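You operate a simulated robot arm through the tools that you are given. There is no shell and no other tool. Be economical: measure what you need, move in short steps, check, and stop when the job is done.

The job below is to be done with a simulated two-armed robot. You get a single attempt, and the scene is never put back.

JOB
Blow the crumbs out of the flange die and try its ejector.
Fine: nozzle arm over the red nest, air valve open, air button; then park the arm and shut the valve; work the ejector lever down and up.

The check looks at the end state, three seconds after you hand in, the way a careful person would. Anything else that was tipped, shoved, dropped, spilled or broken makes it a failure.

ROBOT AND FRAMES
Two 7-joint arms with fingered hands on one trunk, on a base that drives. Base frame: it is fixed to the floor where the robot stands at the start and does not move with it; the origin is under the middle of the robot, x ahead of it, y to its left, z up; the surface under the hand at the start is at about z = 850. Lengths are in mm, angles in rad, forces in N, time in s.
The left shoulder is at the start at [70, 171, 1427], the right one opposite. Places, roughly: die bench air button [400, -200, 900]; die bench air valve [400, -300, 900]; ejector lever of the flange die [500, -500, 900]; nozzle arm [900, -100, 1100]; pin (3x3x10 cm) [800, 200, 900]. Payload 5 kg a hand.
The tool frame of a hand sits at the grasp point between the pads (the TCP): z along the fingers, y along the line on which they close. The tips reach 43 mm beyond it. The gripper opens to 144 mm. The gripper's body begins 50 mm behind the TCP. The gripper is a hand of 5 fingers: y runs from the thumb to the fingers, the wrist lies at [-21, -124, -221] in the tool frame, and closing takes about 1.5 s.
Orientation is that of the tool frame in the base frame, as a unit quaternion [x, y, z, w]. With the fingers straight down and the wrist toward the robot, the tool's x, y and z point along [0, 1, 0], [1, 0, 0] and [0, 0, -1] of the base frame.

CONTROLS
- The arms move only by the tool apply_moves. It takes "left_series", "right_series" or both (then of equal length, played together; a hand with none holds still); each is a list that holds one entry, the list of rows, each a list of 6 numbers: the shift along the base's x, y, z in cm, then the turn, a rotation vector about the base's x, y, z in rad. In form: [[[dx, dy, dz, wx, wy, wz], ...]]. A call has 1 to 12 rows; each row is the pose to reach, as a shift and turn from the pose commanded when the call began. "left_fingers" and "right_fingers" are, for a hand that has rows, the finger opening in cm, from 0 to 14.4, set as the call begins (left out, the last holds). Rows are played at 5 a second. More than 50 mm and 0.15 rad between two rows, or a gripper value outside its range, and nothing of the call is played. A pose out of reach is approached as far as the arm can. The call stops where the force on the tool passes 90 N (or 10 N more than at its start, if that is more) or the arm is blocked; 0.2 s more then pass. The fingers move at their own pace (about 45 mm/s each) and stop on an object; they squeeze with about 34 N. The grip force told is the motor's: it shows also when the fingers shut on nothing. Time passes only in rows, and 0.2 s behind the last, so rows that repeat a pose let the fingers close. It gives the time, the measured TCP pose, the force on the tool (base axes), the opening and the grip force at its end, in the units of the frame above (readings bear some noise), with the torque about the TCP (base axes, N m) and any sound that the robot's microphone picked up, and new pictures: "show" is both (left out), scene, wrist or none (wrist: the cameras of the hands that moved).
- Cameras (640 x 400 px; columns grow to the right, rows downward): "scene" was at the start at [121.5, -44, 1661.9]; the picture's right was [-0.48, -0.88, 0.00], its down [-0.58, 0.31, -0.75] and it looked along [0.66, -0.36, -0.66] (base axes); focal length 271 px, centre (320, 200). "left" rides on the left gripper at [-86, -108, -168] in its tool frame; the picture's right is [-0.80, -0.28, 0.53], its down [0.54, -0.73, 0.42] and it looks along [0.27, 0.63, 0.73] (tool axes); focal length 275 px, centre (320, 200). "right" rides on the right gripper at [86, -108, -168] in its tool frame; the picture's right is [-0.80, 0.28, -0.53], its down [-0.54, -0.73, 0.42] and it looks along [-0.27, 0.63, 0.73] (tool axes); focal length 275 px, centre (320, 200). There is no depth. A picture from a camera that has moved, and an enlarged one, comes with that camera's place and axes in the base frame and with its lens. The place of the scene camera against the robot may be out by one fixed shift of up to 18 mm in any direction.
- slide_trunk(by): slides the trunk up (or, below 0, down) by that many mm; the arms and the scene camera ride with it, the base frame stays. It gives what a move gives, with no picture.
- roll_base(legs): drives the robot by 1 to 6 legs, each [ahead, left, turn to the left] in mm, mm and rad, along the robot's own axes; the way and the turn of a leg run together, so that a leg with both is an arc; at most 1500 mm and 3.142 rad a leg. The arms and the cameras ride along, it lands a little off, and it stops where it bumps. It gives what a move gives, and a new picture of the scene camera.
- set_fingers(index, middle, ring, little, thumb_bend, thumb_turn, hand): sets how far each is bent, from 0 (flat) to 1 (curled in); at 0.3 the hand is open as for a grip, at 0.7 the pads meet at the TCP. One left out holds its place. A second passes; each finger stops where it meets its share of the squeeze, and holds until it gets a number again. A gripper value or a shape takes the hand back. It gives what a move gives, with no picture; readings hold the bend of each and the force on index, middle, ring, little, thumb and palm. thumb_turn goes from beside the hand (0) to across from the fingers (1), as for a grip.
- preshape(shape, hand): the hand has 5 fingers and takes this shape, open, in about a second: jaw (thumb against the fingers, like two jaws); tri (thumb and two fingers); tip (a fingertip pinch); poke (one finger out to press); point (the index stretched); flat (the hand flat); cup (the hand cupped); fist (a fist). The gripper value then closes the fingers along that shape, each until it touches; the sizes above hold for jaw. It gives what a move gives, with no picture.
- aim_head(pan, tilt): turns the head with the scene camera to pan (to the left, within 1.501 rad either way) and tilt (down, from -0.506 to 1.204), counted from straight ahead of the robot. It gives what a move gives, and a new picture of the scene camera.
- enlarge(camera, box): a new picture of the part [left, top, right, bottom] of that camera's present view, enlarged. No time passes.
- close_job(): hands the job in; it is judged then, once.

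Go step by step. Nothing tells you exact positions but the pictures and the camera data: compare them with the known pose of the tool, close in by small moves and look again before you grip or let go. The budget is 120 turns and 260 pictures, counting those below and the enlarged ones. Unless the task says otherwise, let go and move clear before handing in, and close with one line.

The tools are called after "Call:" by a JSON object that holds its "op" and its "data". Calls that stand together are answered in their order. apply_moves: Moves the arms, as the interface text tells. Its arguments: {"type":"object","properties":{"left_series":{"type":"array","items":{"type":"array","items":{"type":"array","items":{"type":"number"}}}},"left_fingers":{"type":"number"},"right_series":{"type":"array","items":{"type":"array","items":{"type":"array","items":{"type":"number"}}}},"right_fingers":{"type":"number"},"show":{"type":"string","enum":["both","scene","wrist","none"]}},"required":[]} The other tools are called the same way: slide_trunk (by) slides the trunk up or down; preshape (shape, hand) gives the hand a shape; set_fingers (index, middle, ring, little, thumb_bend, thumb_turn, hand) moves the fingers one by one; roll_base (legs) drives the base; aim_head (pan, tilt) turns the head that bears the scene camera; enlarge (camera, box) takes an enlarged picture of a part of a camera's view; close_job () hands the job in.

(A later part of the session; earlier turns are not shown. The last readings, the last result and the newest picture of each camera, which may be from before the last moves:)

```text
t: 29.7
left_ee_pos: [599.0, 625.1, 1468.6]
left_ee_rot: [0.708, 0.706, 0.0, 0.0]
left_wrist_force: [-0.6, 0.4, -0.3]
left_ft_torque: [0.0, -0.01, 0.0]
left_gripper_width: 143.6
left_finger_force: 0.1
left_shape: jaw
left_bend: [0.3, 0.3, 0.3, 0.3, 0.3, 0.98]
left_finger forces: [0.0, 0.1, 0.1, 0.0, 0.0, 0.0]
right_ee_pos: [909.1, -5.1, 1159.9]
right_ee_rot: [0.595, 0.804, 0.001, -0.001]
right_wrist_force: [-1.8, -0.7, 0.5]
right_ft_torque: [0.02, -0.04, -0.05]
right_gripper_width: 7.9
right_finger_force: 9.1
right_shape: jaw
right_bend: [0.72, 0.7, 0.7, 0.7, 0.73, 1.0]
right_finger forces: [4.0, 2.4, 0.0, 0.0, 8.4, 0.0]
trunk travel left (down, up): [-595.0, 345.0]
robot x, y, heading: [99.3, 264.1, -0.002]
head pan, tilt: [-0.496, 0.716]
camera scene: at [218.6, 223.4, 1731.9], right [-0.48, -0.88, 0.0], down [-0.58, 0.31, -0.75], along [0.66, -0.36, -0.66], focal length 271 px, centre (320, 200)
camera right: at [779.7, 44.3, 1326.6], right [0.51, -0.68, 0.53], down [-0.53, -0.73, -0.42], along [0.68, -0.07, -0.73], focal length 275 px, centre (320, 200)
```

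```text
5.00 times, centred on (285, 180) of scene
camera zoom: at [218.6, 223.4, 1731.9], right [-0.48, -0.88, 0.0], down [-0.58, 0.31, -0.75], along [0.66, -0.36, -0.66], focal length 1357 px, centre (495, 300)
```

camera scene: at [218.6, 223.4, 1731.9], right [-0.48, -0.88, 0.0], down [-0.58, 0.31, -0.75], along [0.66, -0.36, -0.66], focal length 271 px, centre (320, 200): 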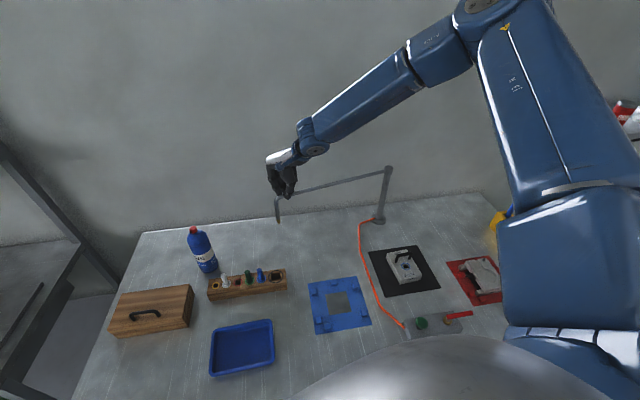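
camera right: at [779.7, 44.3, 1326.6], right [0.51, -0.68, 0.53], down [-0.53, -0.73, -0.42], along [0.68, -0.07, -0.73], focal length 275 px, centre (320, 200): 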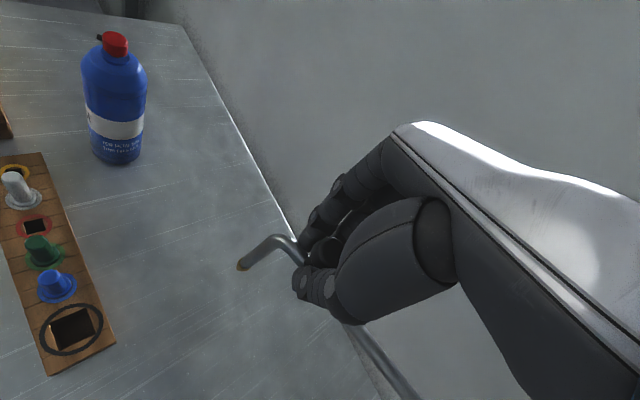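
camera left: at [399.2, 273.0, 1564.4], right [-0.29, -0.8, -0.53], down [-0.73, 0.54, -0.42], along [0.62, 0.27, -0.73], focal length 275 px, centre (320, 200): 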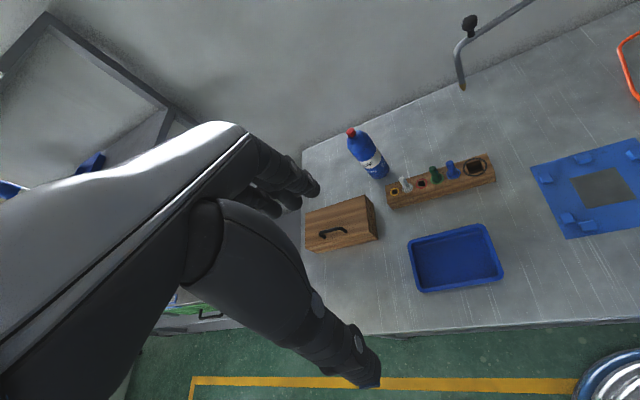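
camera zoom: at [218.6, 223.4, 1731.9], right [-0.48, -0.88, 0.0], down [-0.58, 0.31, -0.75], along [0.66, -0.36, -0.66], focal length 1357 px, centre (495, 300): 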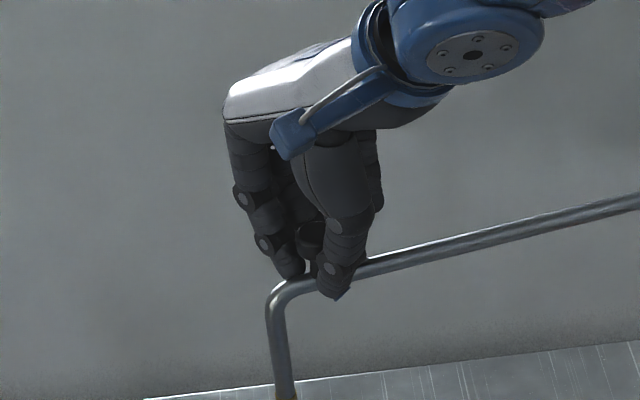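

The fingertips straddle the rod itself and would bind as it turns. I regrip about 14 mm higher so they hold only the knob.

Call:
{"op": "apply_moves", "data": {"right_series": [[[0, 0, 0, 0, 0, 0], [0, 0, 0, 0, 0, 0], [0, 0, 0, 0, 0, 0], [0, 0, 0, 0, 0, 0], [0, 0, 0.7, 0, 0, 0], [0, 0, 1.4, 0, 0, 0], [0, 0, 1.4, 0, 0, 0]]], "right_fingers": 7, "show": "none"}}

Call:
{"op": "apply_moves", "data": {"right_series": [[[0, 0, 0, 0, 0, 0], [0, 0, 0, 0, 0, 0], [0, 0, 0, 0, 0, 0], [0, 0, 0, 0, 0, 0], [0, 0, 0, 0, 0, 0], [0, 0, 0, 0, 0, 0]]], "right_fingers": 0, "show": "none"}}

Call:
{"op": "enlarge", "data": {"camera": "scene", "box": [250, 140, 320, 220]}}

Call:
{"op": "enlarge", "data": {"camera": "right", "box": [220, 190, 400, 310]}}

```text
t: 31.3
left_ee_pos: [599.2, 625.1, 1467.9]
left_ee_rot: [0.708, 0.706, 0.0, 0.0]
left_wrist_force: [-0.7, 0.9, -0.3]
left_ft_torque: [-0.01, -0.01, 0.0]
left_gripper_width: 144.0
left_finger_force: 0.1
left_shape: jaw
left_bend: [0.3, 0.3, 0.3, 0.3, 0.3, 0.98]
left_finger forces: [0.0, 0.1, 0.0, 0.0, 0.0, 0.0]
right_ee_pos: [910.4, -8.2, 1172.8]
right_ee_rot: [0.594, 0.804, 0.0, 0.0]
right_wrist_force: [0.9, -0.5, -0.2]
right_ft_torque: [0.01, 0.0, 0.0]
right_gripper_width: 69.6
right_finger_force: 0.1
right_shape: jaw
right_bend: [0.74, 0.45, 0.43, 0.41, 0.71, 1.0]
right_finger forces: [0.0, 0.0, 0.1, 0.0, 0.0, 0.0]
trunk travel left (down, up): [-595.0, 345.0]
robot x, y, heading: [96.5, 267.6, -0.001]
head pan, tilt: [-0.496, 0.716]
```

```text
t: 32.7
left_ee_pos: [599.3, 623.1, 1467.2]
left_ee_rot: [0.708, 0.706, -0.001, -0.001]
left_wrist_force: [1.3, 0.2, -0.4]
left_ft_torque: [0.0, -0.02, 0.0]
left_gripper_width: 143.8
left_finger_force: 0.1
left_shape: jaw
left_bend: [0.3, 0.3, 0.3, 0.3, 0.3, 0.98]
left_finger forces: [0.0, 0.0, 0.1, 0.0, 0.0, 0.0]
right_ee_pos: [907.4, -6.7, 1170.9]
right_ee_rot: [0.594, 0.804, 0.0, -0.002]
right_wrist_force: [-4.5, -0.5, -9.0]
right_ft_torque: [0.04, 0.06, -0.07]
right_gripper_width: 11.9
right_finger_force: 33.7
right_shape: jaw
right_bend: [0.71, 0.7, 0.7, 0.7, 0.75, 1.0]
right_finger forces: [15.7, 5.9, 0.0, 0.1, 28.1, 0.0]
trunk travel left (down, up): [-595.0, 345.0]
robot x, y, heading: [98.7, 266.2, -0.001]
head pan, tilt: [-0.496, 0.716]
```

```text
5.00 times, centred on (285, 180) of scene
camera zoom: at [218.9, 222.7, 1731.7], right [-0.48, -0.88, 0.0], down [-0.58, 0.31, -0.75], along [0.66, -0.36, -0.66], focal length 1357 px, centre (495, 300)
```

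zoom: 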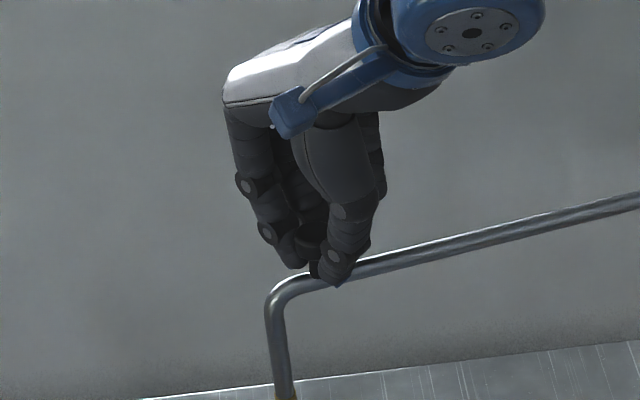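

```text
3.33 times, centred on (310, 250) of right
camera zoom: at [779.5, 42.6, 1338.6], right [0.51, -0.68, 0.53], down [-0.54, -0.73, -0.42], along [0.68, -0.07, -0.73], focal length 918 px, centre (353, 33)
```

zoom: 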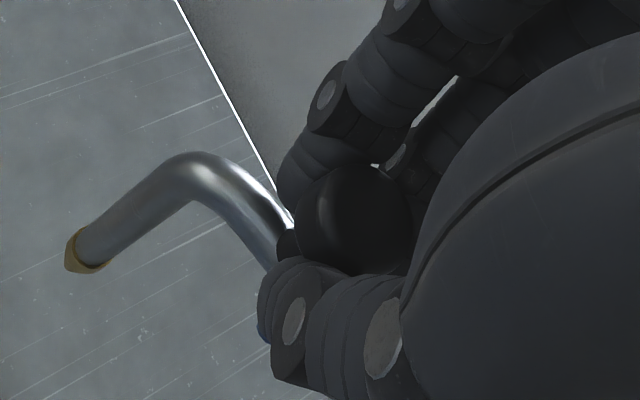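

The knob is held properly now. I start swinging it on the arc around the post at (864, -422), radius 418, by 18° first.

Call:
{"op": "apply_moves", "data": {"right_series": [[[-2.2, 0.17, -0.3, 0, 0, 0], [-4.37, 0.24, -0.3, 0, 0, 0], [-6.55, 0.2, -0.3, 0, 0, 0], [-8.74, 0.03, -0.3, 0, 0, 0], [-10.9, -0.3, -0.3, 0, 0, 0], [-13.06, -0.64, -0.3, 0, 0, 0]]], "show": "scene"}}

```text
t: 34.1
left_ee_pos: [597.1, 625.4, 1468.3]
left_ee_rot: [0.707, 0.707, 0.001, 0.001]
left_wrist_force: [-0.6, -1.0, 0.9]
left_ft_torque: [-0.02, -0.02, -0.02]
left_gripper_width: 143.9
left_finger_force: 0.0
left_shape: jaw
left_bend: [0.3, 0.3, 0.3, 0.3, 0.3, 0.98]
left_finger forces: [0.0, 0.1, 0.0, 0.1, 0.0, 0.0]
right_ee_pos: [779.6, -10.7, 1168.5]
right_ee_rot: [0.593, 0.805, 0.001, -0.002]
right_wrist_force: [0.5, 7.4, -8.1]
right_ft_torque: [0.24, -0.06, 0.37]
right_gripper_width: 12.5
right_finger_force: 34.3
right_shape: jaw
right_bend: [0.71, 0.7, 0.7, 0.7, 0.76, 1.0]
right_finger forces: [21.8, 15.8, 0.1, 0.1, 25.8, 0.0]
trunk travel left (down, up): [-595.0, 345.0]
robot x, y, heading: [96.8, 266.2, -0.001]
head pan, tilt: [-0.496, 0.716]
camera scene: at [218.0, 223.8, 1732.0], right [-0.48, -0.88, 0.0], down [-0.58, 0.31, -0.75], along [0.66, -0.36, -0.66], focal length 271 px, centre (320, 200)
```

scene: 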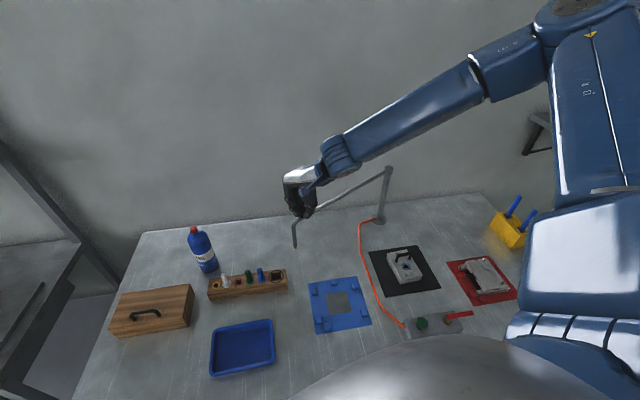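

The rod follows with small forces. I continue to about 138°.

Call:
{"op": "apply_moves", "data": {"right_series": [[[-2.15, -0.5, -0.1, 0, 0, 0], [-4.25, -1.13, -0.2, 0, 0, 0], [-6.3, -1.85, -0.3, 0, 0, 0], [-8.36, -2.68, -0.3, 0, 0, 0], [-10.35, -3.6, -0.3, 0, 0, 0], [-12.29, -4.67, -0.3, 0, 0, 0], [-14.15, -5.82, -0.3, 0, 0, 0], [-15.98, -7.05, -0.3, 0, 0, 0], [-17.7, -8.38, -0.3, 0, 0, 0], [-19.4, -9.8, -0.3, 0, 0, 0], [-21, -11.3, -0.3, 0, 0, 0], [-22.52, -12.9, -0.3, 0, 0, 0]]], "show": "scene"}}

Call:
{"op": "enlarge", "data": {"camera": "scene", "box": [250, 120, 450, 260]}}

```text
t: 36.1
left_ee_pos: [594.3, 623.3, 1470.3]
left_ee_rot: [0.708, 0.706, 0.002, 0.002]
left_wrist_force: [0.1, 0.2, -0.4]
left_ft_torque: [0.1, -0.04, 0.04]
left_gripper_width: 143.8
left_finger_force: 0.1
left_shape: jaw
left_bend: [0.3, 0.3, 0.3, 0.3, 0.3, 0.98]
left_finger forces: [0.0, 0.1, 0.0, 0.0, 0.1, 0.0]
right_ee_pos: [594.3, -98.6, 1158.6]
right_ee_rot: [0.594, 0.804, -0.006, -0.004]
right_wrist_force: [-4.6, 2.8, 42.4]
right_ft_torque: [0.49, 0.2, -0.06]
right_gripper_width: 11.6
right_finger_force: 33.9
right_shape: jaw
right_bend: [0.72, 0.7, 0.7, 0.7, 0.78, 1.0]
right_finger forces: [47.3, 40.5, 0.1, 0.1, 28.6, 0.0]
trunk travel left (down, up): [-595.0, 345.0]
robot x, y, heading: [99.7, 266.9, 0.0]
head pan, tilt: [-0.496, 0.716]
stopped in row 10 (right hand): the force on the tool passed its limit at 154 N (the readings are from after the stop); the commanded pose is now the measured one
camera scene: at [211.7, 221.3, 1733.3], right [-0.48, -0.88, 0.0], down [-0.57, 0.31, -0.76], along [0.67, -0.36, -0.65], focal length 271 px, centre (320, 200)
```

scene: 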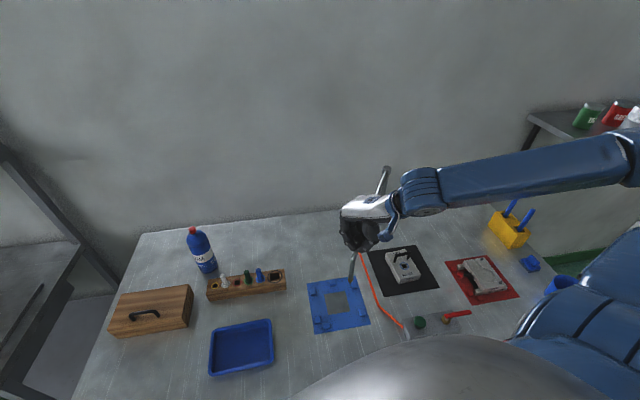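

```text
2.86 times, centred on (350, 190) of scene
camera zoom: at [211.7, 221.3, 1733.3], right [-0.48, -0.88, 0.0], down [-0.57, 0.31, -0.76], along [0.67, -0.36, -0.65], focal length 776 px, centre (234, 229)
```

zoom: 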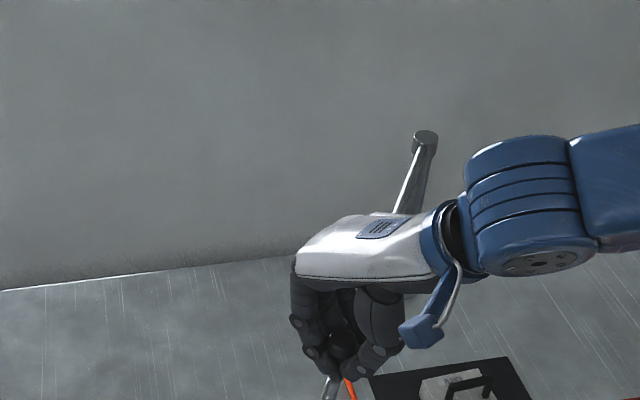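

The fingers pressed down on the rod because I had lowered the hand 6 mm. I open, raise, turn the hand toward its natural yaw for the rest of the swing, and regrip with the tips above the rod.

Call:
{"op": "apply_moves", "data": {"right_series": [[[0, 0, 0, 0, 0, 0], [0, 0, 0, 0, 0, 0], [0, 0, 0, 0, 0, 0], [0, 0, 0.8, 0, 0, 0], [0, 0, 1.8, 0, 0, -0.14], [0, 0, 1.8, 0, 0, -0.28], [0, 0, 1.8, 0, 0, -0.42], [0, 0, 1.8, 0, 0, -0.56], [0, 0, 1.8, 0, 0, -0.7], [0, 0, 1.8, 0, 0, -0.7]]], "right_fingers": 8, "show": "wrist"}}

Call:
{"op": "enlarge", "data": {"camera": "scene", "box": [300, 160, 440, 300]}}

```text
t: 38.3
left_ee_pos: [600.0, 623.7, 1467.8]
left_ee_rot: [0.708, 0.706, -0.001, 0.0]
left_wrist_force: [0.2, 0.2, 0.7]
left_ft_torque: [-0.01, -0.02, 0.05]
left_gripper_width: 143.8
left_finger_force: 0.1
left_shape: jaw
left_bend: [0.3, 0.3, 0.3, 0.3, 0.3, 0.98]
left_finger forces: [0.0, 0.1, 0.0, 0.0, 0.0, 0.0]
right_ee_pos: [604.2, -101.3, 1167.2]
right_ee_rot: [0.835, 0.55, -0.008, -0.01]
right_wrist_force: [0.7, 0.6, 1.1]
right_ft_torque: [0.02, -0.06, 0.06]
right_gripper_width: 79.7
right_finger_force: 0.1
right_shape: jaw
right_bend: [0.74, 0.43, 0.4, 0.41, 0.68, 1.0]
right_finger forces: [1.2, 0.9, 0.0, 0.0, 0.0, 0.0]
right hand out of reach, approached as far as the arm can: row 8, 9, 10
trunk travel left (down, up): [-595.0, 345.0]
robot x, y, heading: [99.5, 267.9, 0.0]
head pan, tilt: [-0.496, 0.716]
camera right: at [542.5, 20.1, 1336.7], right [-0.04, -0.85, 0.53], down [-0.89, -0.21, -0.4], along [0.45, -0.49, -0.75], focal length 275 px, centre (320, 200)
```

right: 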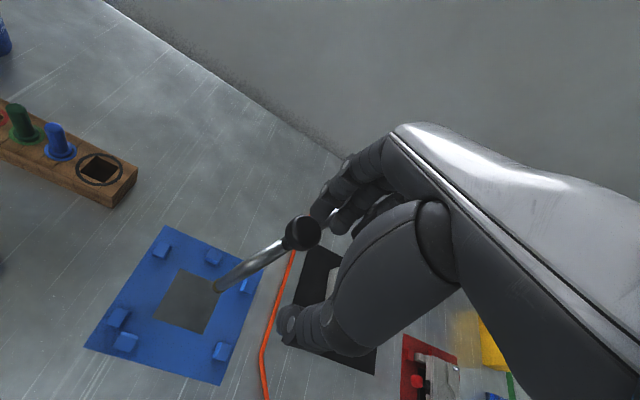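

```text
2.86 times, centred on (370, 230) of scene
camera zoom: at [218.6, 223.0, 1731.9], right [-0.48, -0.88, 0.0], down [-0.58, 0.31, -0.75], along [0.66, -0.36, -0.66], focal length 776 px, centre (177, 114)
```

zoom: 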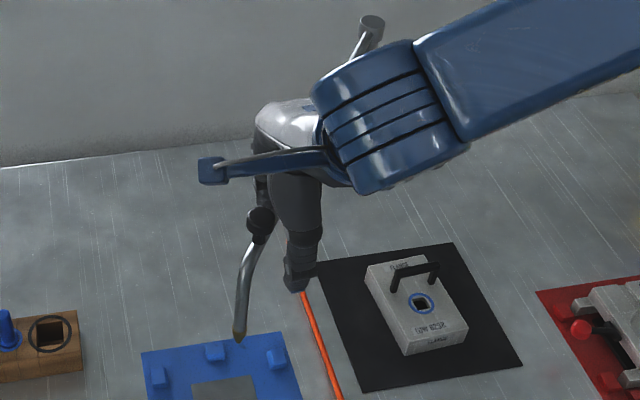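

This yaw is against the wrist limit; the elbow-out posture prefers positive yaw. So I turn the hand the other way so it follows the rod, and re-centre over the knob, now about (621, -83).

Call:
{"op": "apply_moves", "data": {"right_series": [[[0, 0, 1.5, 0, 0, 0], [0, 0, 3.0, 0, 0, 0.14], [0.6, 0.5, 3.0, 0, 0, 0.28], [1.2, 1.2, 3.0, 0, 0, 0.42], [1.7, 1.8, 3.0, 0, 0, 0.56], [1.7, 1.8, 3.0, 0, 0, 0.7], [1.7, 1.8, 3.0, 0, 0, 0.84], [1.7, 1.8, 3.0, 0, 0, 0.98], [1.7, 1.8, 3.0, 0, 0, 1.07], [1.7, 1.8, 3.0, 0, 0, 1.07]]], "right_fingers": 12, "show": "wrist"}}

```text
t: 40.5
left_ee_pos: [599.7, 622.0, 1468.0]
left_ee_rot: [0.709, 0.706, 0.0, 0.0]
left_wrist_force: [0.4, -0.1, 0.1]
left_ft_torque: [0.05, 0.02, 0.0]
left_gripper_width: 143.8
left_finger_force: 0.0
left_shape: jaw
left_bend: [0.3, 0.3, 0.3, 0.3, 0.3, 0.98]
left_finger forces: [0.0, 0.0, 0.0, 0.0, 0.0, 0.0]
right_ee_pos: [621.2, -83.1, 1197.4]
right_ee_rot: [0.437, 0.899, -0.011, -0.005]
right_wrist_force: [-0.5, -0.6, -0.9]
right_ft_torque: [0.01, -0.01, 0.0]
right_gripper_width: 119.6
right_finger_force: 0.1
right_shape: jaw
right_bend: [0.26, 0.33, 0.32, 0.32, 0.48, 0.99]
right_finger forces: [0.1, 0.1, 0.0, 0.0, 0.0, 0.0]
right hand out of reach, approached as far as the arm can: row 1, 2
trunk travel left (down, up): [-595.0, 345.0]
robot x, y, heading: [97.4, 263.9, -0.006]
head pan, tilt: [-0.496, 0.716]
camera right: at [485.8, -79.7, 1366.5], right [0.73, -0.44, 0.53], down [-0.24, -0.88, -0.4], along [0.64, 0.17, -0.75], focal length 275 px, centre (320, 200)
```

right: 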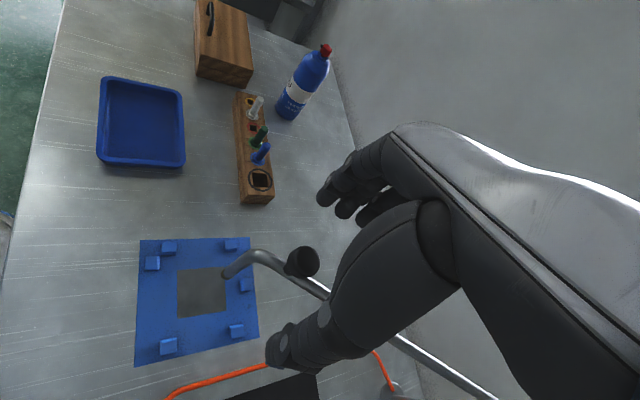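

Aligned over the knob. I lower to z 1173 and close.

Call:
{"op": "apply_moves", "data": {"right_series": [[[0, 0.2, -1.2, 0, 0, 0], [0, 0.2, -2.4, 0, 0, 0], [0, 0.2, -2.4, 0, 0, 0]]], "show": "none"}}

Call:
{"op": "apply_moves", "data": {"right_series": [[[0, 0, 0, 0, 0, 0], [0, 0, 0, 0, 0, 0], [0, 0, 0, 0, 0, 0], [0, 0, 0, 0, 0, 0], [0, 0, 0, 0, 0, 0], [0, 0, 0, 0, 0, 0], [0, 0, 0, 0, 0, 0]]], "right_fingers": 0, "show": "wrist"}}

```text
t: 41.3
left_ee_pos: [600.6, 623.9, 1468.0]
left_ee_rot: [0.708, 0.706, 0.0, 0.0]
left_wrist_force: [-0.5, -0.2, -1.2]
left_ft_torque: [-0.04, 0.03, 0.0]
left_gripper_width: 143.8
left_finger_force: 0.0
left_shape: jaw
left_bend: [0.3, 0.3, 0.3, 0.3, 0.3, 0.98]
left_finger forces: [0.1, 0.1, 0.0, 0.0, 0.1, 0.0]
right_ee_pos: [620.9, -80.6, 1172.6]
right_ee_rot: [0.437, 0.899, -0.012, -0.005]
right_wrist_force: [-0.3, -0.2, -0.3]
right_ft_torque: [-0.01, 0.03, 0.06]
right_gripper_width: 119.6
right_finger_force: 0.0
right_shape: jaw
right_bend: [0.26, 0.33, 0.32, 0.32, 0.48, 0.99]
right_finger forces: [0.0, 0.0, 0.1, 0.1, 0.1, 0.1]
trunk travel left (down, up): [-595.0, 345.0]
robot x, y, heading: [98.0, 267.0, -0.009]
head pan, tilt: [-0.496, 0.716]
```

```text
t: 42.9
left_ee_pos: [600.6, 622.8, 1468.0]
left_ee_rot: [0.708, 0.706, 0.0, 0.0]
left_wrist_force: [-0.1, -0.3, 0.1]
left_ft_torque: [0.02, 0.01, -0.01]
left_gripper_width: 143.9
left_finger_force: 0.0
left_shape: jaw
left_bend: [0.3, 0.3, 0.3, 0.3, 0.3, 0.98]
left_finger forces: [0.0, 0.1, 0.0, 0.0, 0.1, 0.1]
right_ee_pos: [619.8, -81.0, 1172.6]
right_ee_rot: [0.438, 0.899, -0.012, -0.006]
right_wrist_force: [0.0, -0.7, -7.0]
right_ft_torque: [0.09, 0.04, -0.02]
right_gripper_width: 9.8
right_finger_force: 24.2
right_shape: jaw
right_bend: [0.72, 0.7, 0.7, 0.7, 0.74, 1.0]
right_finger forces: [11.4, 4.9, 0.0, 0.1, 19.4, 0.0]
trunk travel left (down, up): [-595.0, 345.0]
robot x, y, heading: [95.7, 269.0, -0.005]
head pan, tilt: [-0.496, 0.716]
camera right: at [485.4, -77.6, 1342.1], right [0.73, -0.44, 0.53], down [-0.24, -0.88, -0.4], along [0.64, 0.16, -0.75], focal length 275 px, centre (320, 200)
```

right: 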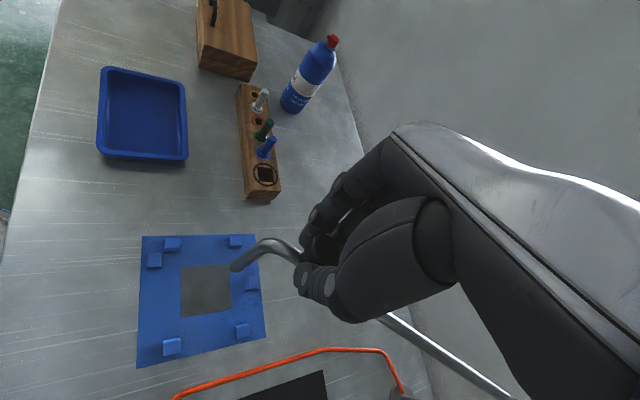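

Held again. I swing on with the hand turning along with the rod, 36° in 3° steps.

Call:
{"op": "apply_moves", "data": {"right_series": [[[-1.75, -1.32, 0, 0, 0, 0.052], [-3.43, -2.74, 0, 0, 0, 0.105], [-5.03, -4.24, 0, 0, 0, 0.157], [-6.55, -5.82, 0, 0, 0, 0.209], [-7.99, -7.47, 0, 0, 0, 0.262], [-9.34, -9.21, 0, 0, 0, 0.314], [-10.59, -11.0, 0, 0, 0, 0.367], [-11.75, -12.87, 0, 0, 0, 0.419], [-12.81, -14.79, 0, 0, 0, 0.471], [-13.77, -16.76, 0, 0, 0, 0.524], [-14.62, -18.78, 0, 0, 0, 0.576], [-15.37, -20.84, 0, 0, 0, 0.628]]], "show": "both"}}

```text
t: 45.5
left_ee_pos: [598.6, 621.5, 1468.0]
left_ee_rot: [0.709, 0.705, 0.0, -0.001]
left_wrist_force: [0.4, -0.1, -0.5]
left_ft_torque: [-0.01, -0.06, 0.02]
left_gripper_width: 143.8
left_finger_force: 0.1
left_shape: jaw
left_bend: [0.3, 0.3, 0.3, 0.3, 0.3, 0.98]
left_finger forces: [0.0, 0.0, 0.0, 0.0, 0.0, 0.0]
right_ee_pos: [467.6, -289.8, 1171.5]
right_ee_rot: [0.138, 0.99, -0.012, -0.001]
right_wrist_force: [-8.9, 2.5, -22.5]
right_ft_torque: [-0.04, 0.26, 0.09]
right_gripper_width: 10.3
right_finger_force: 33.9
right_shape: jaw
right_bend: [0.72, 0.7, 0.7, 0.7, 0.75, 1.0]
right_finger forces: [22.3, 8.1, 0.1, 0.1, 27.2, 0.1]
trunk travel left (down, up): [-595.0, 345.0]
robot x, y, heading: [97.7, 266.9, -0.005]
head pan, tilt: [-0.496, 0.716]
camera scene: at [217.5, 221.0, 1731.8], right [-0.48, -0.88, 0.0], down [-0.58, 0.31, -0.75], along [0.66, -0.36, -0.66], focal length 271 px, centre (320, 200)
camera right: at [355.6, -366.2, 1340.8], right [0.85, 0.07, 0.53], down [0.32, -0.86, -0.41], along [0.42, 0.51, -0.75], focal length 275 px, centre (320, 200)
```

scene: 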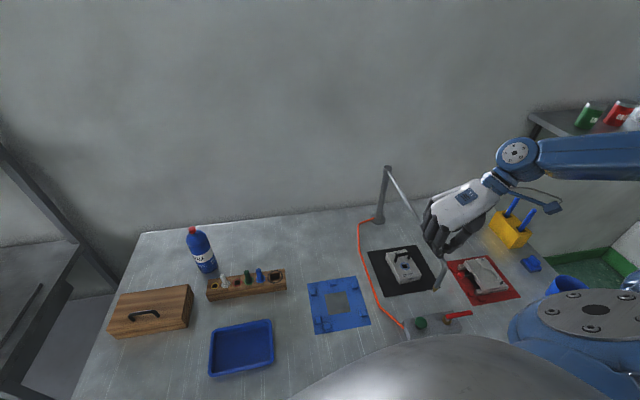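
right: 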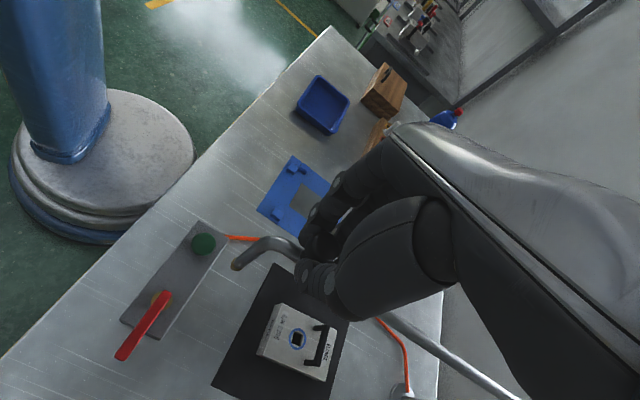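

It follows well. I continue another 30°, to about 191.6°, with slightly lower z and slightly larger radius.

Call:
{"op": "apply_moves", "data": {"right_series": [[[-0.75, -2.1, -0.1, 0, 0, 0.052], [-1.3, -4.24, -0.2, 0, 0, 0.105], [-1.73, -6.4, -0.2, 0, 0, 0.157], [-2.04, -8.57, -0.2, 0, 0, 0.209], [-2.22, -10.76, -0.2, 0, 0, 0.262], [-2.3, -12.96, -0.2, 0, 0, 0.314], [-2.25, -15.16, -0.2, 0, 0, 0.367], [-2.09, -17.35, -0.2, 0, 0, 0.419], [-1.83, -19.53, -0.2, 0, 0, 0.471], [-1.44, -21.7, -0.2, 0, 0, 0.524]]], "show": "both"}}

Call:
{"op": "enlarge", "data": {"camera": "scene", "box": [400, 190, 560, 310]}}

```text
t: 47.7
left_ee_pos: [601.8, 621.6, 1468.2]
left_ee_rot: [0.708, 0.706, 0.0, -0.001]
left_wrist_force: [-1.3, 0.5, 0.5]
left_ft_torque: [0.0, -0.01, 0.03]
left_gripper_width: 143.7
left_finger_force: 0.0
left_shape: jaw
left_bend: [0.3, 0.3, 0.3, 0.3, 0.3, 0.98]
left_finger forces: [0.0, 0.0, 0.0, 0.1, 0.0, 0.1]
right_ee_pos: [455.2, -506.8, 1172.0]
right_ee_rot: [-0.124, 0.992, -0.011, 0.002]
right_wrist_force: [-0.8, -0.5, -15.3]
right_ft_torque: [-0.1, 0.01, 0.0]
right_gripper_width: 10.2
right_finger_force: 34.4
right_shape: jaw
right_bend: [0.72, 0.7, 0.7, 0.7, 0.75, 1.0]
right_finger forces: [18.6, 9.8, 0.0, 0.1, 26.0, 0.0]
trunk travel left (down, up): [-595.0, 345.0]
robot x, y, heading: [97.6, 267.6, -0.009]
head pan, tilt: [-0.496, 0.716]
camera scene: at [220.0, 220.0, 1731.9], right [-0.48, -0.88, 0.0], down [-0.58, 0.31, -0.75], along [0.66, -0.36, -0.66], focal length 271 px, centre (320, 200)
camera right: at [396.1, -629.8, 1340.3], right [0.7, 0.48, 0.53], down [0.71, -0.58, -0.41], along [0.11, 0.66, -0.75], focal length 275 px, centre (320, 200)
```

scene: 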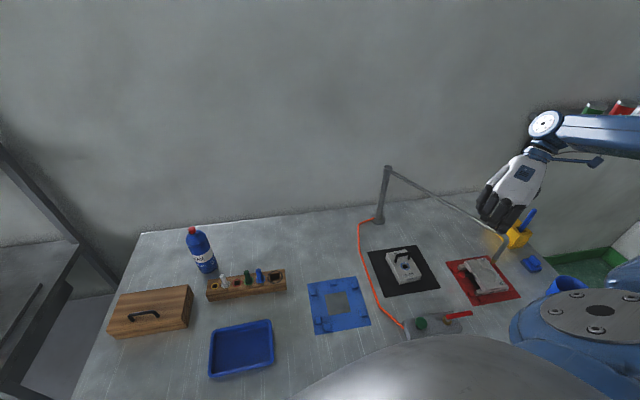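
right: 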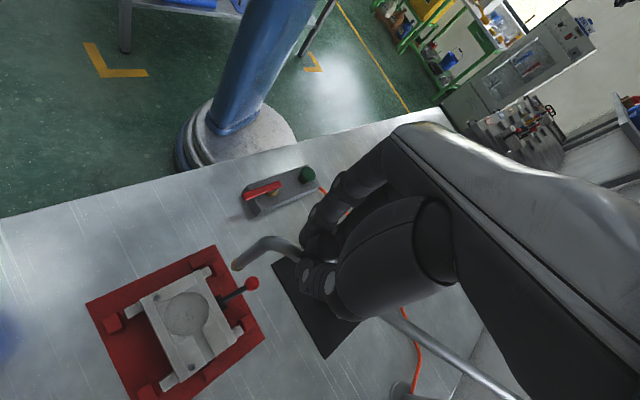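

```text
3.33 times, centred on (480, 250) of scene
camera zoom: at [220.0, 220.0, 1731.9], right [-0.48, -0.88, 0.0], down [-0.58, 0.31, -0.75], along [0.66, -0.36, -0.66], focal length 905 px, centre (-213, 33)
```

zoom: 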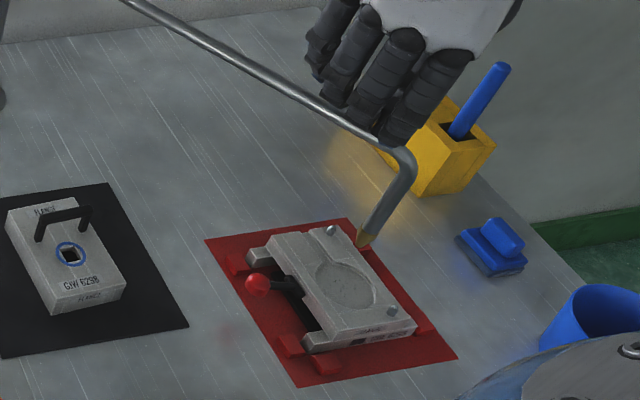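

The nozzle tip is about (421, -505) and the pocket centre about (422, -556). About 6.3° more is needed.

Call:
{"op": "apply_moves", "data": {"right_series": [[[0.25, -1.1, -0.1, 0, 0, 0.027], [0.52, -2.21, -0.1, 0, 0, 0.055], [0.85, -3.34, -0.1, 0, 0, 0.082], [1.18, -4.46, -0.1, 0, 0, 0.11], [1.18, -4.46, -0.1, 0, 0, 0.11]]], "show": "wrist"}}

Call:
{"op": "enlarge", "data": {"camera": "scene", "box": [400, 190, 560, 310]}}

Call:
{"op": "enlarge", "data": {"camera": "right", "box": [100, 200, 320, 380]}}

```text
t: 48.9
left_ee_pos: [600.0, 623.8, 1467.7]
left_ee_rot: [0.708, 0.706, 0.0, 0.0]
left_wrist_force: [0.1, -0.7, 0.1]
left_ft_torque: [0.02, -0.01, 0.0]
left_gripper_width: 143.9
left_finger_force: 0.0
left_shape: jaw
left_bend: [0.3, 0.3, 0.3, 0.3, 0.3, 0.98]
left_finger forces: [0.0, 0.0, 0.0, 0.0, 0.0, 0.0]
right_ee_pos: [466.1, -549.6, 1171.6]
right_ee_rot: [-0.177, 0.984, -0.012, 0.004]
right_wrist_force: [-0.1, -0.8, -7.3]
right_ft_torque: [-0.05, 0.03, -0.02]
right_gripper_width: 10.5
right_finger_force: 34.1
right_shape: jaw
right_bend: [0.72, 0.7, 0.7, 0.7, 0.75, 1.0]
right_finger forces: [17.3, 9.0, 0.1, 0.1, 25.7, 0.0]
trunk travel left (down, up): [-595.0, 345.0]
robot x, y, heading: [99.6, 270.0, -0.002]
head pan, tilt: [-0.496, 0.716]
camera right: at [421.3, -677.9, 1339.9], right [0.64, 0.56, 0.53], down [0.77, -0.5, -0.4], along [0.04, 0.66, -0.75], focal length 275 px, centre (320, 200)
```

right: 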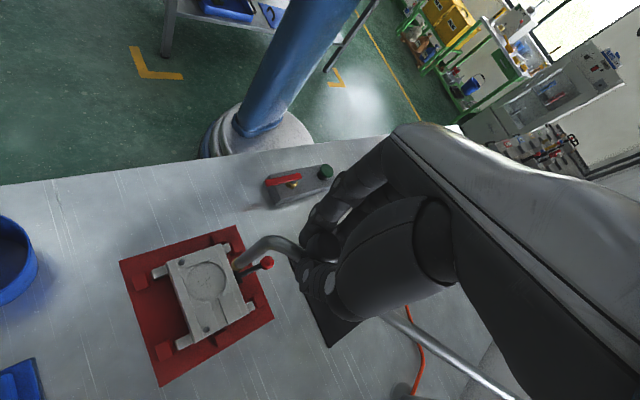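

```text
3.33 times, centred on (480, 250) of scene
camera zoom: at [219.0, 222.0, 1731.9], right [-0.48, -0.88, 0.0], down [-0.58, 0.31, -0.75], along [0.66, -0.36, -0.66], focal length 905 px, centre (-213, 33)
```

zoom: 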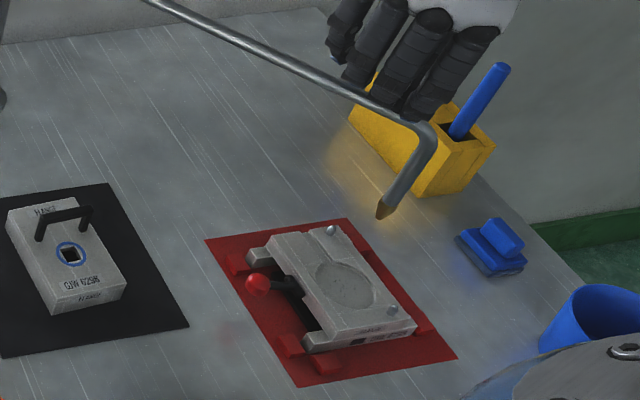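

```text
2.22 times, centred on (210, 290) of right
camera zoom: at [421.3, -677.9, 1339.9], right [0.64, 0.56, 0.53], down [0.77, -0.5, -0.4], along [0.04, 0.66, -0.75], focal length 612 px, centre (564, 0)
```

zoom: 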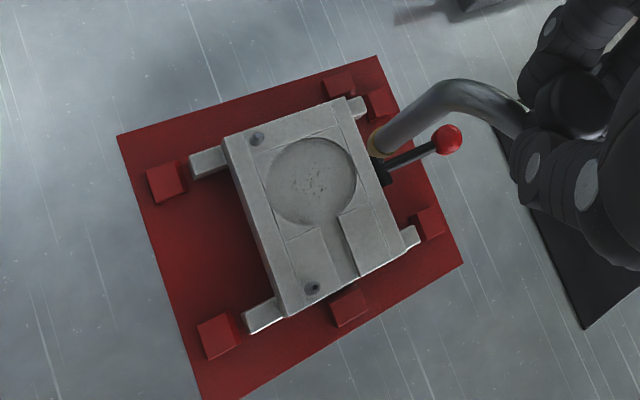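

The tip is within about 8 mm of the pocket centre, radially limited by the arm's length. I release the knob and lift clear.

Call:
{"op": "apply_moves", "data": {"right_series": [[[0, 0, 0, 0, 0, 0], [0, 0, 0, 0, 0, 0], [0, 0, 0, 0, 0, 0], [0, 0, 0, 0, 0, 0], [0, 0, 0, 0, 0, 0], [0, 0, 0, 0, 0, 0], [0, 0, 2, 0, 0, 0], [0, 0, 5, 0, 0, 0], [0, 0, 9, 0, 0, 0], [0, 0, 13, 0, 0, 0], [0, 0, 17, 0, 0, 0]]], "right_fingers": 14, "show": "scene"}}

Call:
{"op": "enlarge", "data": {"camera": "scene", "box": [380, 190, 560, 350]}}

```text
t: 51.3
left_ee_pos: [598.7, 624.2, 1467.7]
left_ee_rot: [0.709, 0.706, 0.001, 0.0]
left_wrist_force: [-0.1, -0.5, 0.2]
left_ft_torque: [-0.01, -0.01, 0.01]
left_gripper_width: 143.9
left_finger_force: 0.0
left_shape: jaw
left_bend: [0.3, 0.3, 0.3, 0.3, 0.3, 0.98]
left_finger forces: [0.1, 0.0, 0.1, 0.1, 0.0, 0.0]
right_ee_pos: [464.7, -548.8, 1338.7]
right_ee_rot: [-0.178, 0.984, -0.013, 0.002]
right_wrist_force: [-0.1, 0.2, 0.5]
right_ft_torque: [-0.02, 0.01, 0.0]
right_gripper_width: 139.8
right_finger_force: 0.1
right_shape: jaw
right_bend: [0.31, 0.31, 0.3, 0.3, 0.31, 0.98]
right_finger forces: [0.0, 0.0, 0.0, 0.1, 0.0, 0.0]
trunk travel left (down, up): [-595.0, 345.0]
robot x, y, heading: [94.8, 269.2, 0.0]
head pan, tilt: [-0.496, 0.716]
camera scene: at [218.3, 223.6, 1731.9], right [-0.48, -0.88, 0.0], down [-0.58, 0.31, -0.76], along [0.66, -0.36, -0.66], focal length 271 px, centre (320, 200)
```

scene: 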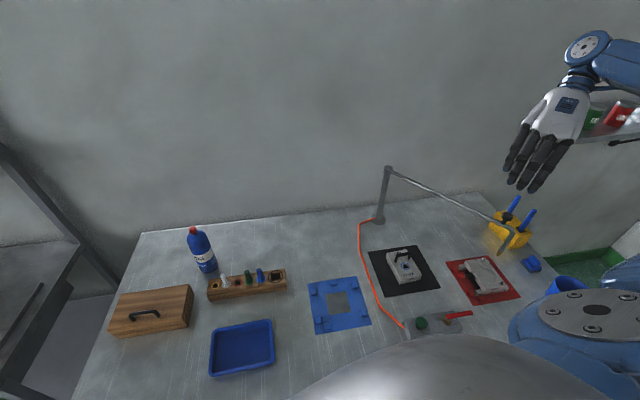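

```text
2.50 times, centred on (470, 270) of scene
camera zoom: at [218.3, 223.6, 1731.9], right [-0.48, -0.88, 0.0], down [-0.58, 0.31, -0.76], along [0.66, -0.36, -0.66], focal length 679 px, centre (-55, 25)
```

zoom: 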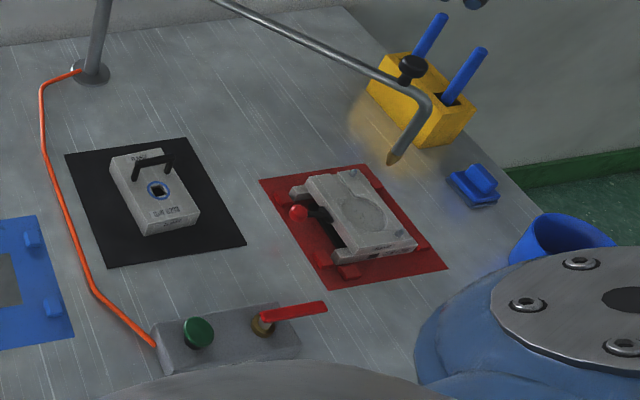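

The nozzle stayed in place. Now I look at the valve and button from the right wrist camera.

Call:
{"op": "enlarge", "data": {"camera": "right", "box": [0, 0, 640, 400]}}

Call:
{"op": "enlarge", "data": {"camera": "scene", "box": [390, 280, 490, 350]}}

```text
1.00 times, centred on (320, 200) of right (not enlarged: the box is as wide or as high as the picture)
camera zoom: at [420.2, -676.3, 1508.9], right [0.64, 0.56, 0.53], down [0.77, -0.5, -0.4], along [0.04, 0.66, -0.75], focal length 275 px, centre (320, 200)
```

zoom: 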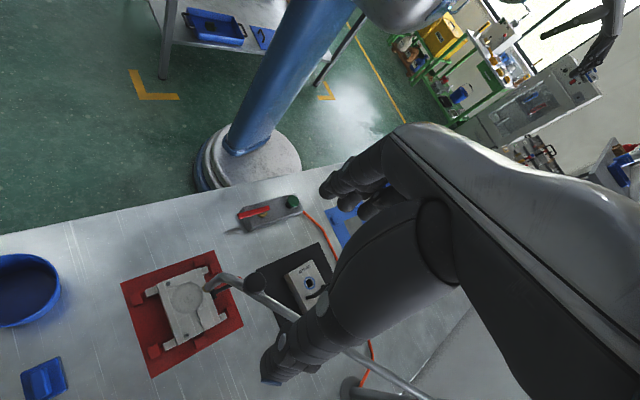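

```text
5.71 times, centred on (440, 315) of scene
camera zoom: at [218.3, 223.6, 1731.9], right [-0.48, -0.88, 0.0], down [-0.58, 0.31, -0.76], along [0.66, -0.36, -0.66], focal length 1551 px, centre (-366, -457)
```

zoom: 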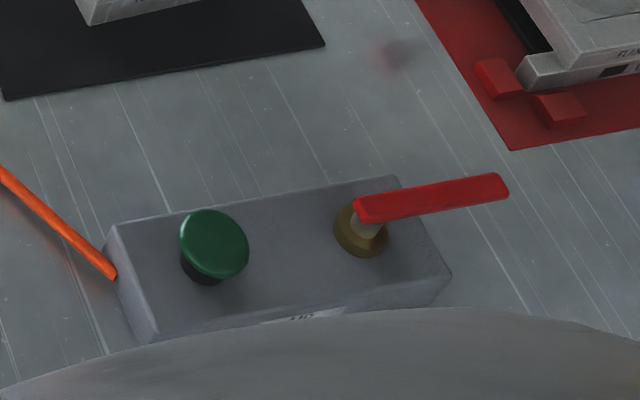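

Estimates: button about (403, -225), valve pivot about (374, -307) and handle end about (349, -378) at z ~912. The handle lies along the panel. I take the poke shape and move to above the valve, turning back to a small yaw.

Call:
{"op": "preshape", "data": {"hand": "right", "shape": "poke"}}

Call:
{"op": "apply_moves", "data": {"right_series": [[[-0.7, 1.7, 0, 0, 0, -0.14], [-1.4, 3.4, 0, 0, 0, -0.28], [-2.1, 5.1, 0, 0, 0, -0.42], [-2.8, 6.8, 0, 0, 0, -0.56], [-3.5, 8.5, 0, 0, 0, -0.7], [-4.2, 10.2, 0, 0, 0, -0.84], [-4.9, 11.9, 0, 0, 0, -0.98], [-5.6, 13.6, 0, 0, 0, -1.12], [-6.3, 15.3, 0, 0, 0, -1.26], [-7, 17, 0, 0, 0, -1.4], [-7.8, 18.7, 0, 0, 0, -1.54], [-8.5, 20, 0, 0, 0, -1.62]]], "show": "both"}}

```text
t: 52.2
left_ee_pos: [600.7, 624.5, 1467.4]
left_ee_rot: [0.708, 0.706, 0.001, 0.0]
left_wrist_force: [-0.5, 0.1, 0.4]
left_ft_torque: [-0.01, -0.01, 0.0]
left_gripper_width: 143.9
left_finger_force: 0.0
left_shape: jaw
left_bend: [0.3, 0.3, 0.3, 0.3, 0.3, 0.98]
left_finger forces: [0.1, 0.1, 0.0, 0.0, 0.0, 0.0]
right_ee_pos: [465.7, -549.2, 1339.1]
right_ee_rot: [-0.178, 0.984, -0.014, 0.004]
right_wrist_force: [0.7, -0.2, -0.1]
right_ft_torque: [0.01, -0.02, -0.04]
right_gripper_width: 0.1
right_finger_force: 0.0
right_shape: poke
right_bend: [0.7, 0.7, 0.99, 0.99, 1.0, 1.0]
right_finger forces: [0.0, 0.0, 0.0, 0.0, 0.1, 0.0]
trunk travel left (down, up): [-595.0, 345.0]
robot x, y, heading: [98.6, 265.7, -0.005]
head pan, tilt: [-0.496, 0.716]
```

```text
t: 54.8
left_ee_pos: [598.9, 624.6, 1466.8]
left_ee_rot: [0.708, 0.706, 0.0, 0.0]
left_wrist_force: [0.1, 0.0, 0.0]
left_ft_torque: [-0.02, -0.05, -0.03]
left_gripper_width: 143.6
left_finger_force: 0.1
left_shape: jaw
left_bend: [0.3, 0.3, 0.3, 0.3, 0.3, 0.98]
left_finger forces: [0.1, 0.0, 0.1, 0.0, 0.0, 0.0]
right_ee_pos: [378.4, -347.7, 1340.4]
right_ee_rot: [0.591, 0.807, -0.011, -0.007]
right_wrist_force: [0.0, 1.1, 1.1]
right_ft_torque: [-0.03, -0.03, 0.0]
right_gripper_width: 0.1
right_finger_force: 0.0
right_shape: poke
right_bend: [0.7, 0.7, 0.99, 0.99, 1.0, 1.0]
right_finger forces: [0.0, 0.1, 0.0, 0.0, 0.0, 0.1]
trunk travel left (down, up): [-595.0, 345.0]
robot x, y, heading: [94.2, 268.3, -0.003]
head pan, tilt: [-0.496, 0.716]
camera scene: at [217.9, 224.1, 1732.0], right [-0.48, -0.88, 0.0], down [-0.58, 0.31, -0.76], along [0.66, -0.36, -0.66], focal length 271 px, centre (320, 200)
camera right: at [253.2, -297.4, 1509.9], right [0.52, -0.67, 0.53], down [-0.54, -0.74, -0.4], along [0.66, -0.07, -0.75], focal length 275 px, centre (320, 200)
```

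scene: 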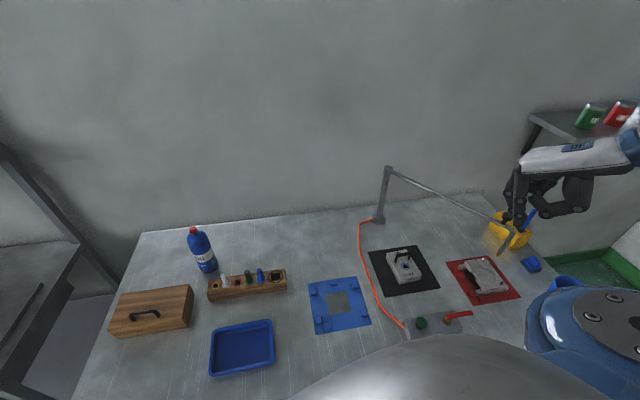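
right: 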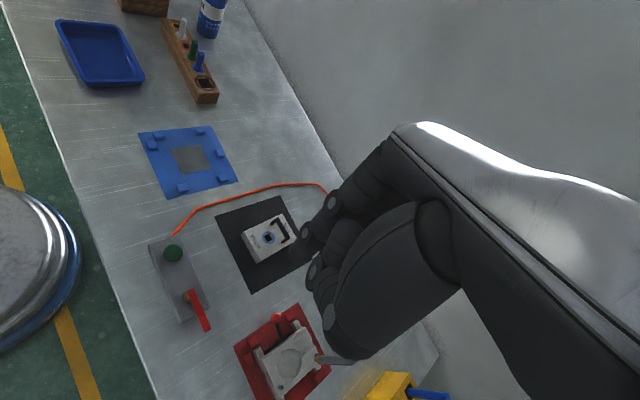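

Triangulated from the wrist camera: button (404, -220), pivot (373, -304), handle end (352, -372). I'll use the tip pinch shape to straddle the handle end, descending first to z 1010.

Call:
{"op": "preshape", "data": {"hand": "right", "shape": "tip"}}

Call:
{"op": "apply_moves", "data": {"right_series": [[[-0.3, -0.2, -4.5, 0, 0, 0], [-0.6, -0.4, -9, 0, 0, -0.05], [-0.9, -0.6, -13.5, 0, 0, -0.1], [-1.2, -0.8, -18, 0, 0, -0.15], [-1.6, -0.9, -22.5, 0, 0, -0.2], [-2, -1.1, -27, 0, 0, -0.25], [-2.4, -1.2, -31, 0, 0, -0.25], [-2.4, -1.2, -33, 0, 0, -0.25], [-2.4, -1.2, -33, 0, 0, -0.25]]], "show": "both"}}

```text
t: 55.7
left_ee_pos: [599.6, 623.6, 1469.2]
left_ee_rot: [0.708, 0.706, 0.0, 0.0]
left_wrist_force: [-0.4, 0.3, 0.5]
left_ft_torque: [0.0, -0.01, 0.03]
left_gripper_width: 143.7
left_finger_force: 0.0
left_shape: jaw
left_bend: [0.3, 0.3, 0.3, 0.3, 0.3, 0.98]
left_finger forces: [0.1, 0.0, 0.0, 0.0, 0.0, 0.0]
right_ee_pos: [377.8, -350.8, 1339.8]
right_ee_rot: [0.59, 0.807, -0.011, -0.007]
right_wrist_force: [0.9, 0.6, -0.3]
right_ft_torque: [-0.01, 0.0, -0.04]
right_gripper_width: 143.9
right_finger_force: 0.0
right_shape: tip
right_bend: [0.3, 0.98, 0.99, 0.99, 0.3, 0.98]
right_finger forces: [0.1, 0.1, 0.1, 0.0, 0.0, 0.1]
trunk travel left (down, up): [-595.0, 345.0]
robot x, y, heading: [101.3, 262.0, -0.005]
head pan, tilt: [-0.496, 0.716]
```

```text
t: 57.7
left_ee_pos: [599.2, 625.0, 1467.1]
left_ee_rot: [0.709, 0.705, 0.0, 0.0]
left_wrist_force: [0.4, -0.5, -0.3]
left_ft_torque: [0.03, 0.01, 0.04]
left_gripper_width: 143.8
left_finger_force: 0.1
left_shape: jaw
left_bend: [0.3, 0.3, 0.3, 0.3, 0.3, 0.98]
left_finger forces: [0.0, 0.0, 0.0, 0.0, 0.0, 0.1]
right_ee_pos: [354.5, -361.5, 1010.6]
right_ee_rot: [0.686, 0.727, -0.011, -0.009]
right_wrist_force: [1.0, -0.2, -0.9]
right_ft_torque: [0.01, 0.06, -0.01]
right_gripper_width: 143.7
right_finger_force: 0.0
right_shape: tip
right_bend: [0.3, 0.98, 0.99, 0.99, 0.3, 0.97]
right_finger forces: [0.2, 0.1, 0.1, 0.0, 0.1, 0.0]
trunk travel left (down, up): [-595.0, 345.0]
robot x, y, heading: [96.7, 267.8, -0.002]
head pan, tilt: [-0.496, 0.716]
camera scene: at [219.0, 223.5, 1731.9], right [-0.48, -0.88, 0.0], down [-0.58, 0.31, -0.75], along [0.66, -0.36, -0.66], focal length 271 px, centre (320, 200)
camera right: at [245.9, -281.3, 1179.9], right [0.34, -0.78, 0.53], down [-0.7, -0.58, -0.4], along [0.62, -0.23, -0.75], focal length 275 px, centre (320, 200)
```

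scene: 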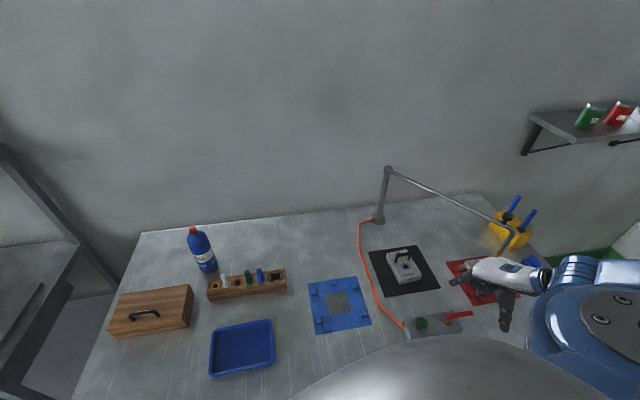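
right: 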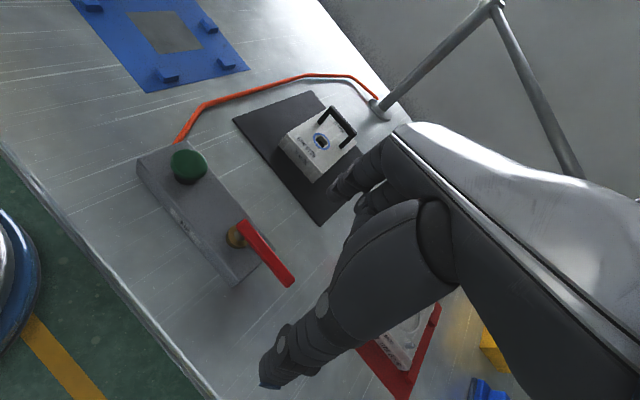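

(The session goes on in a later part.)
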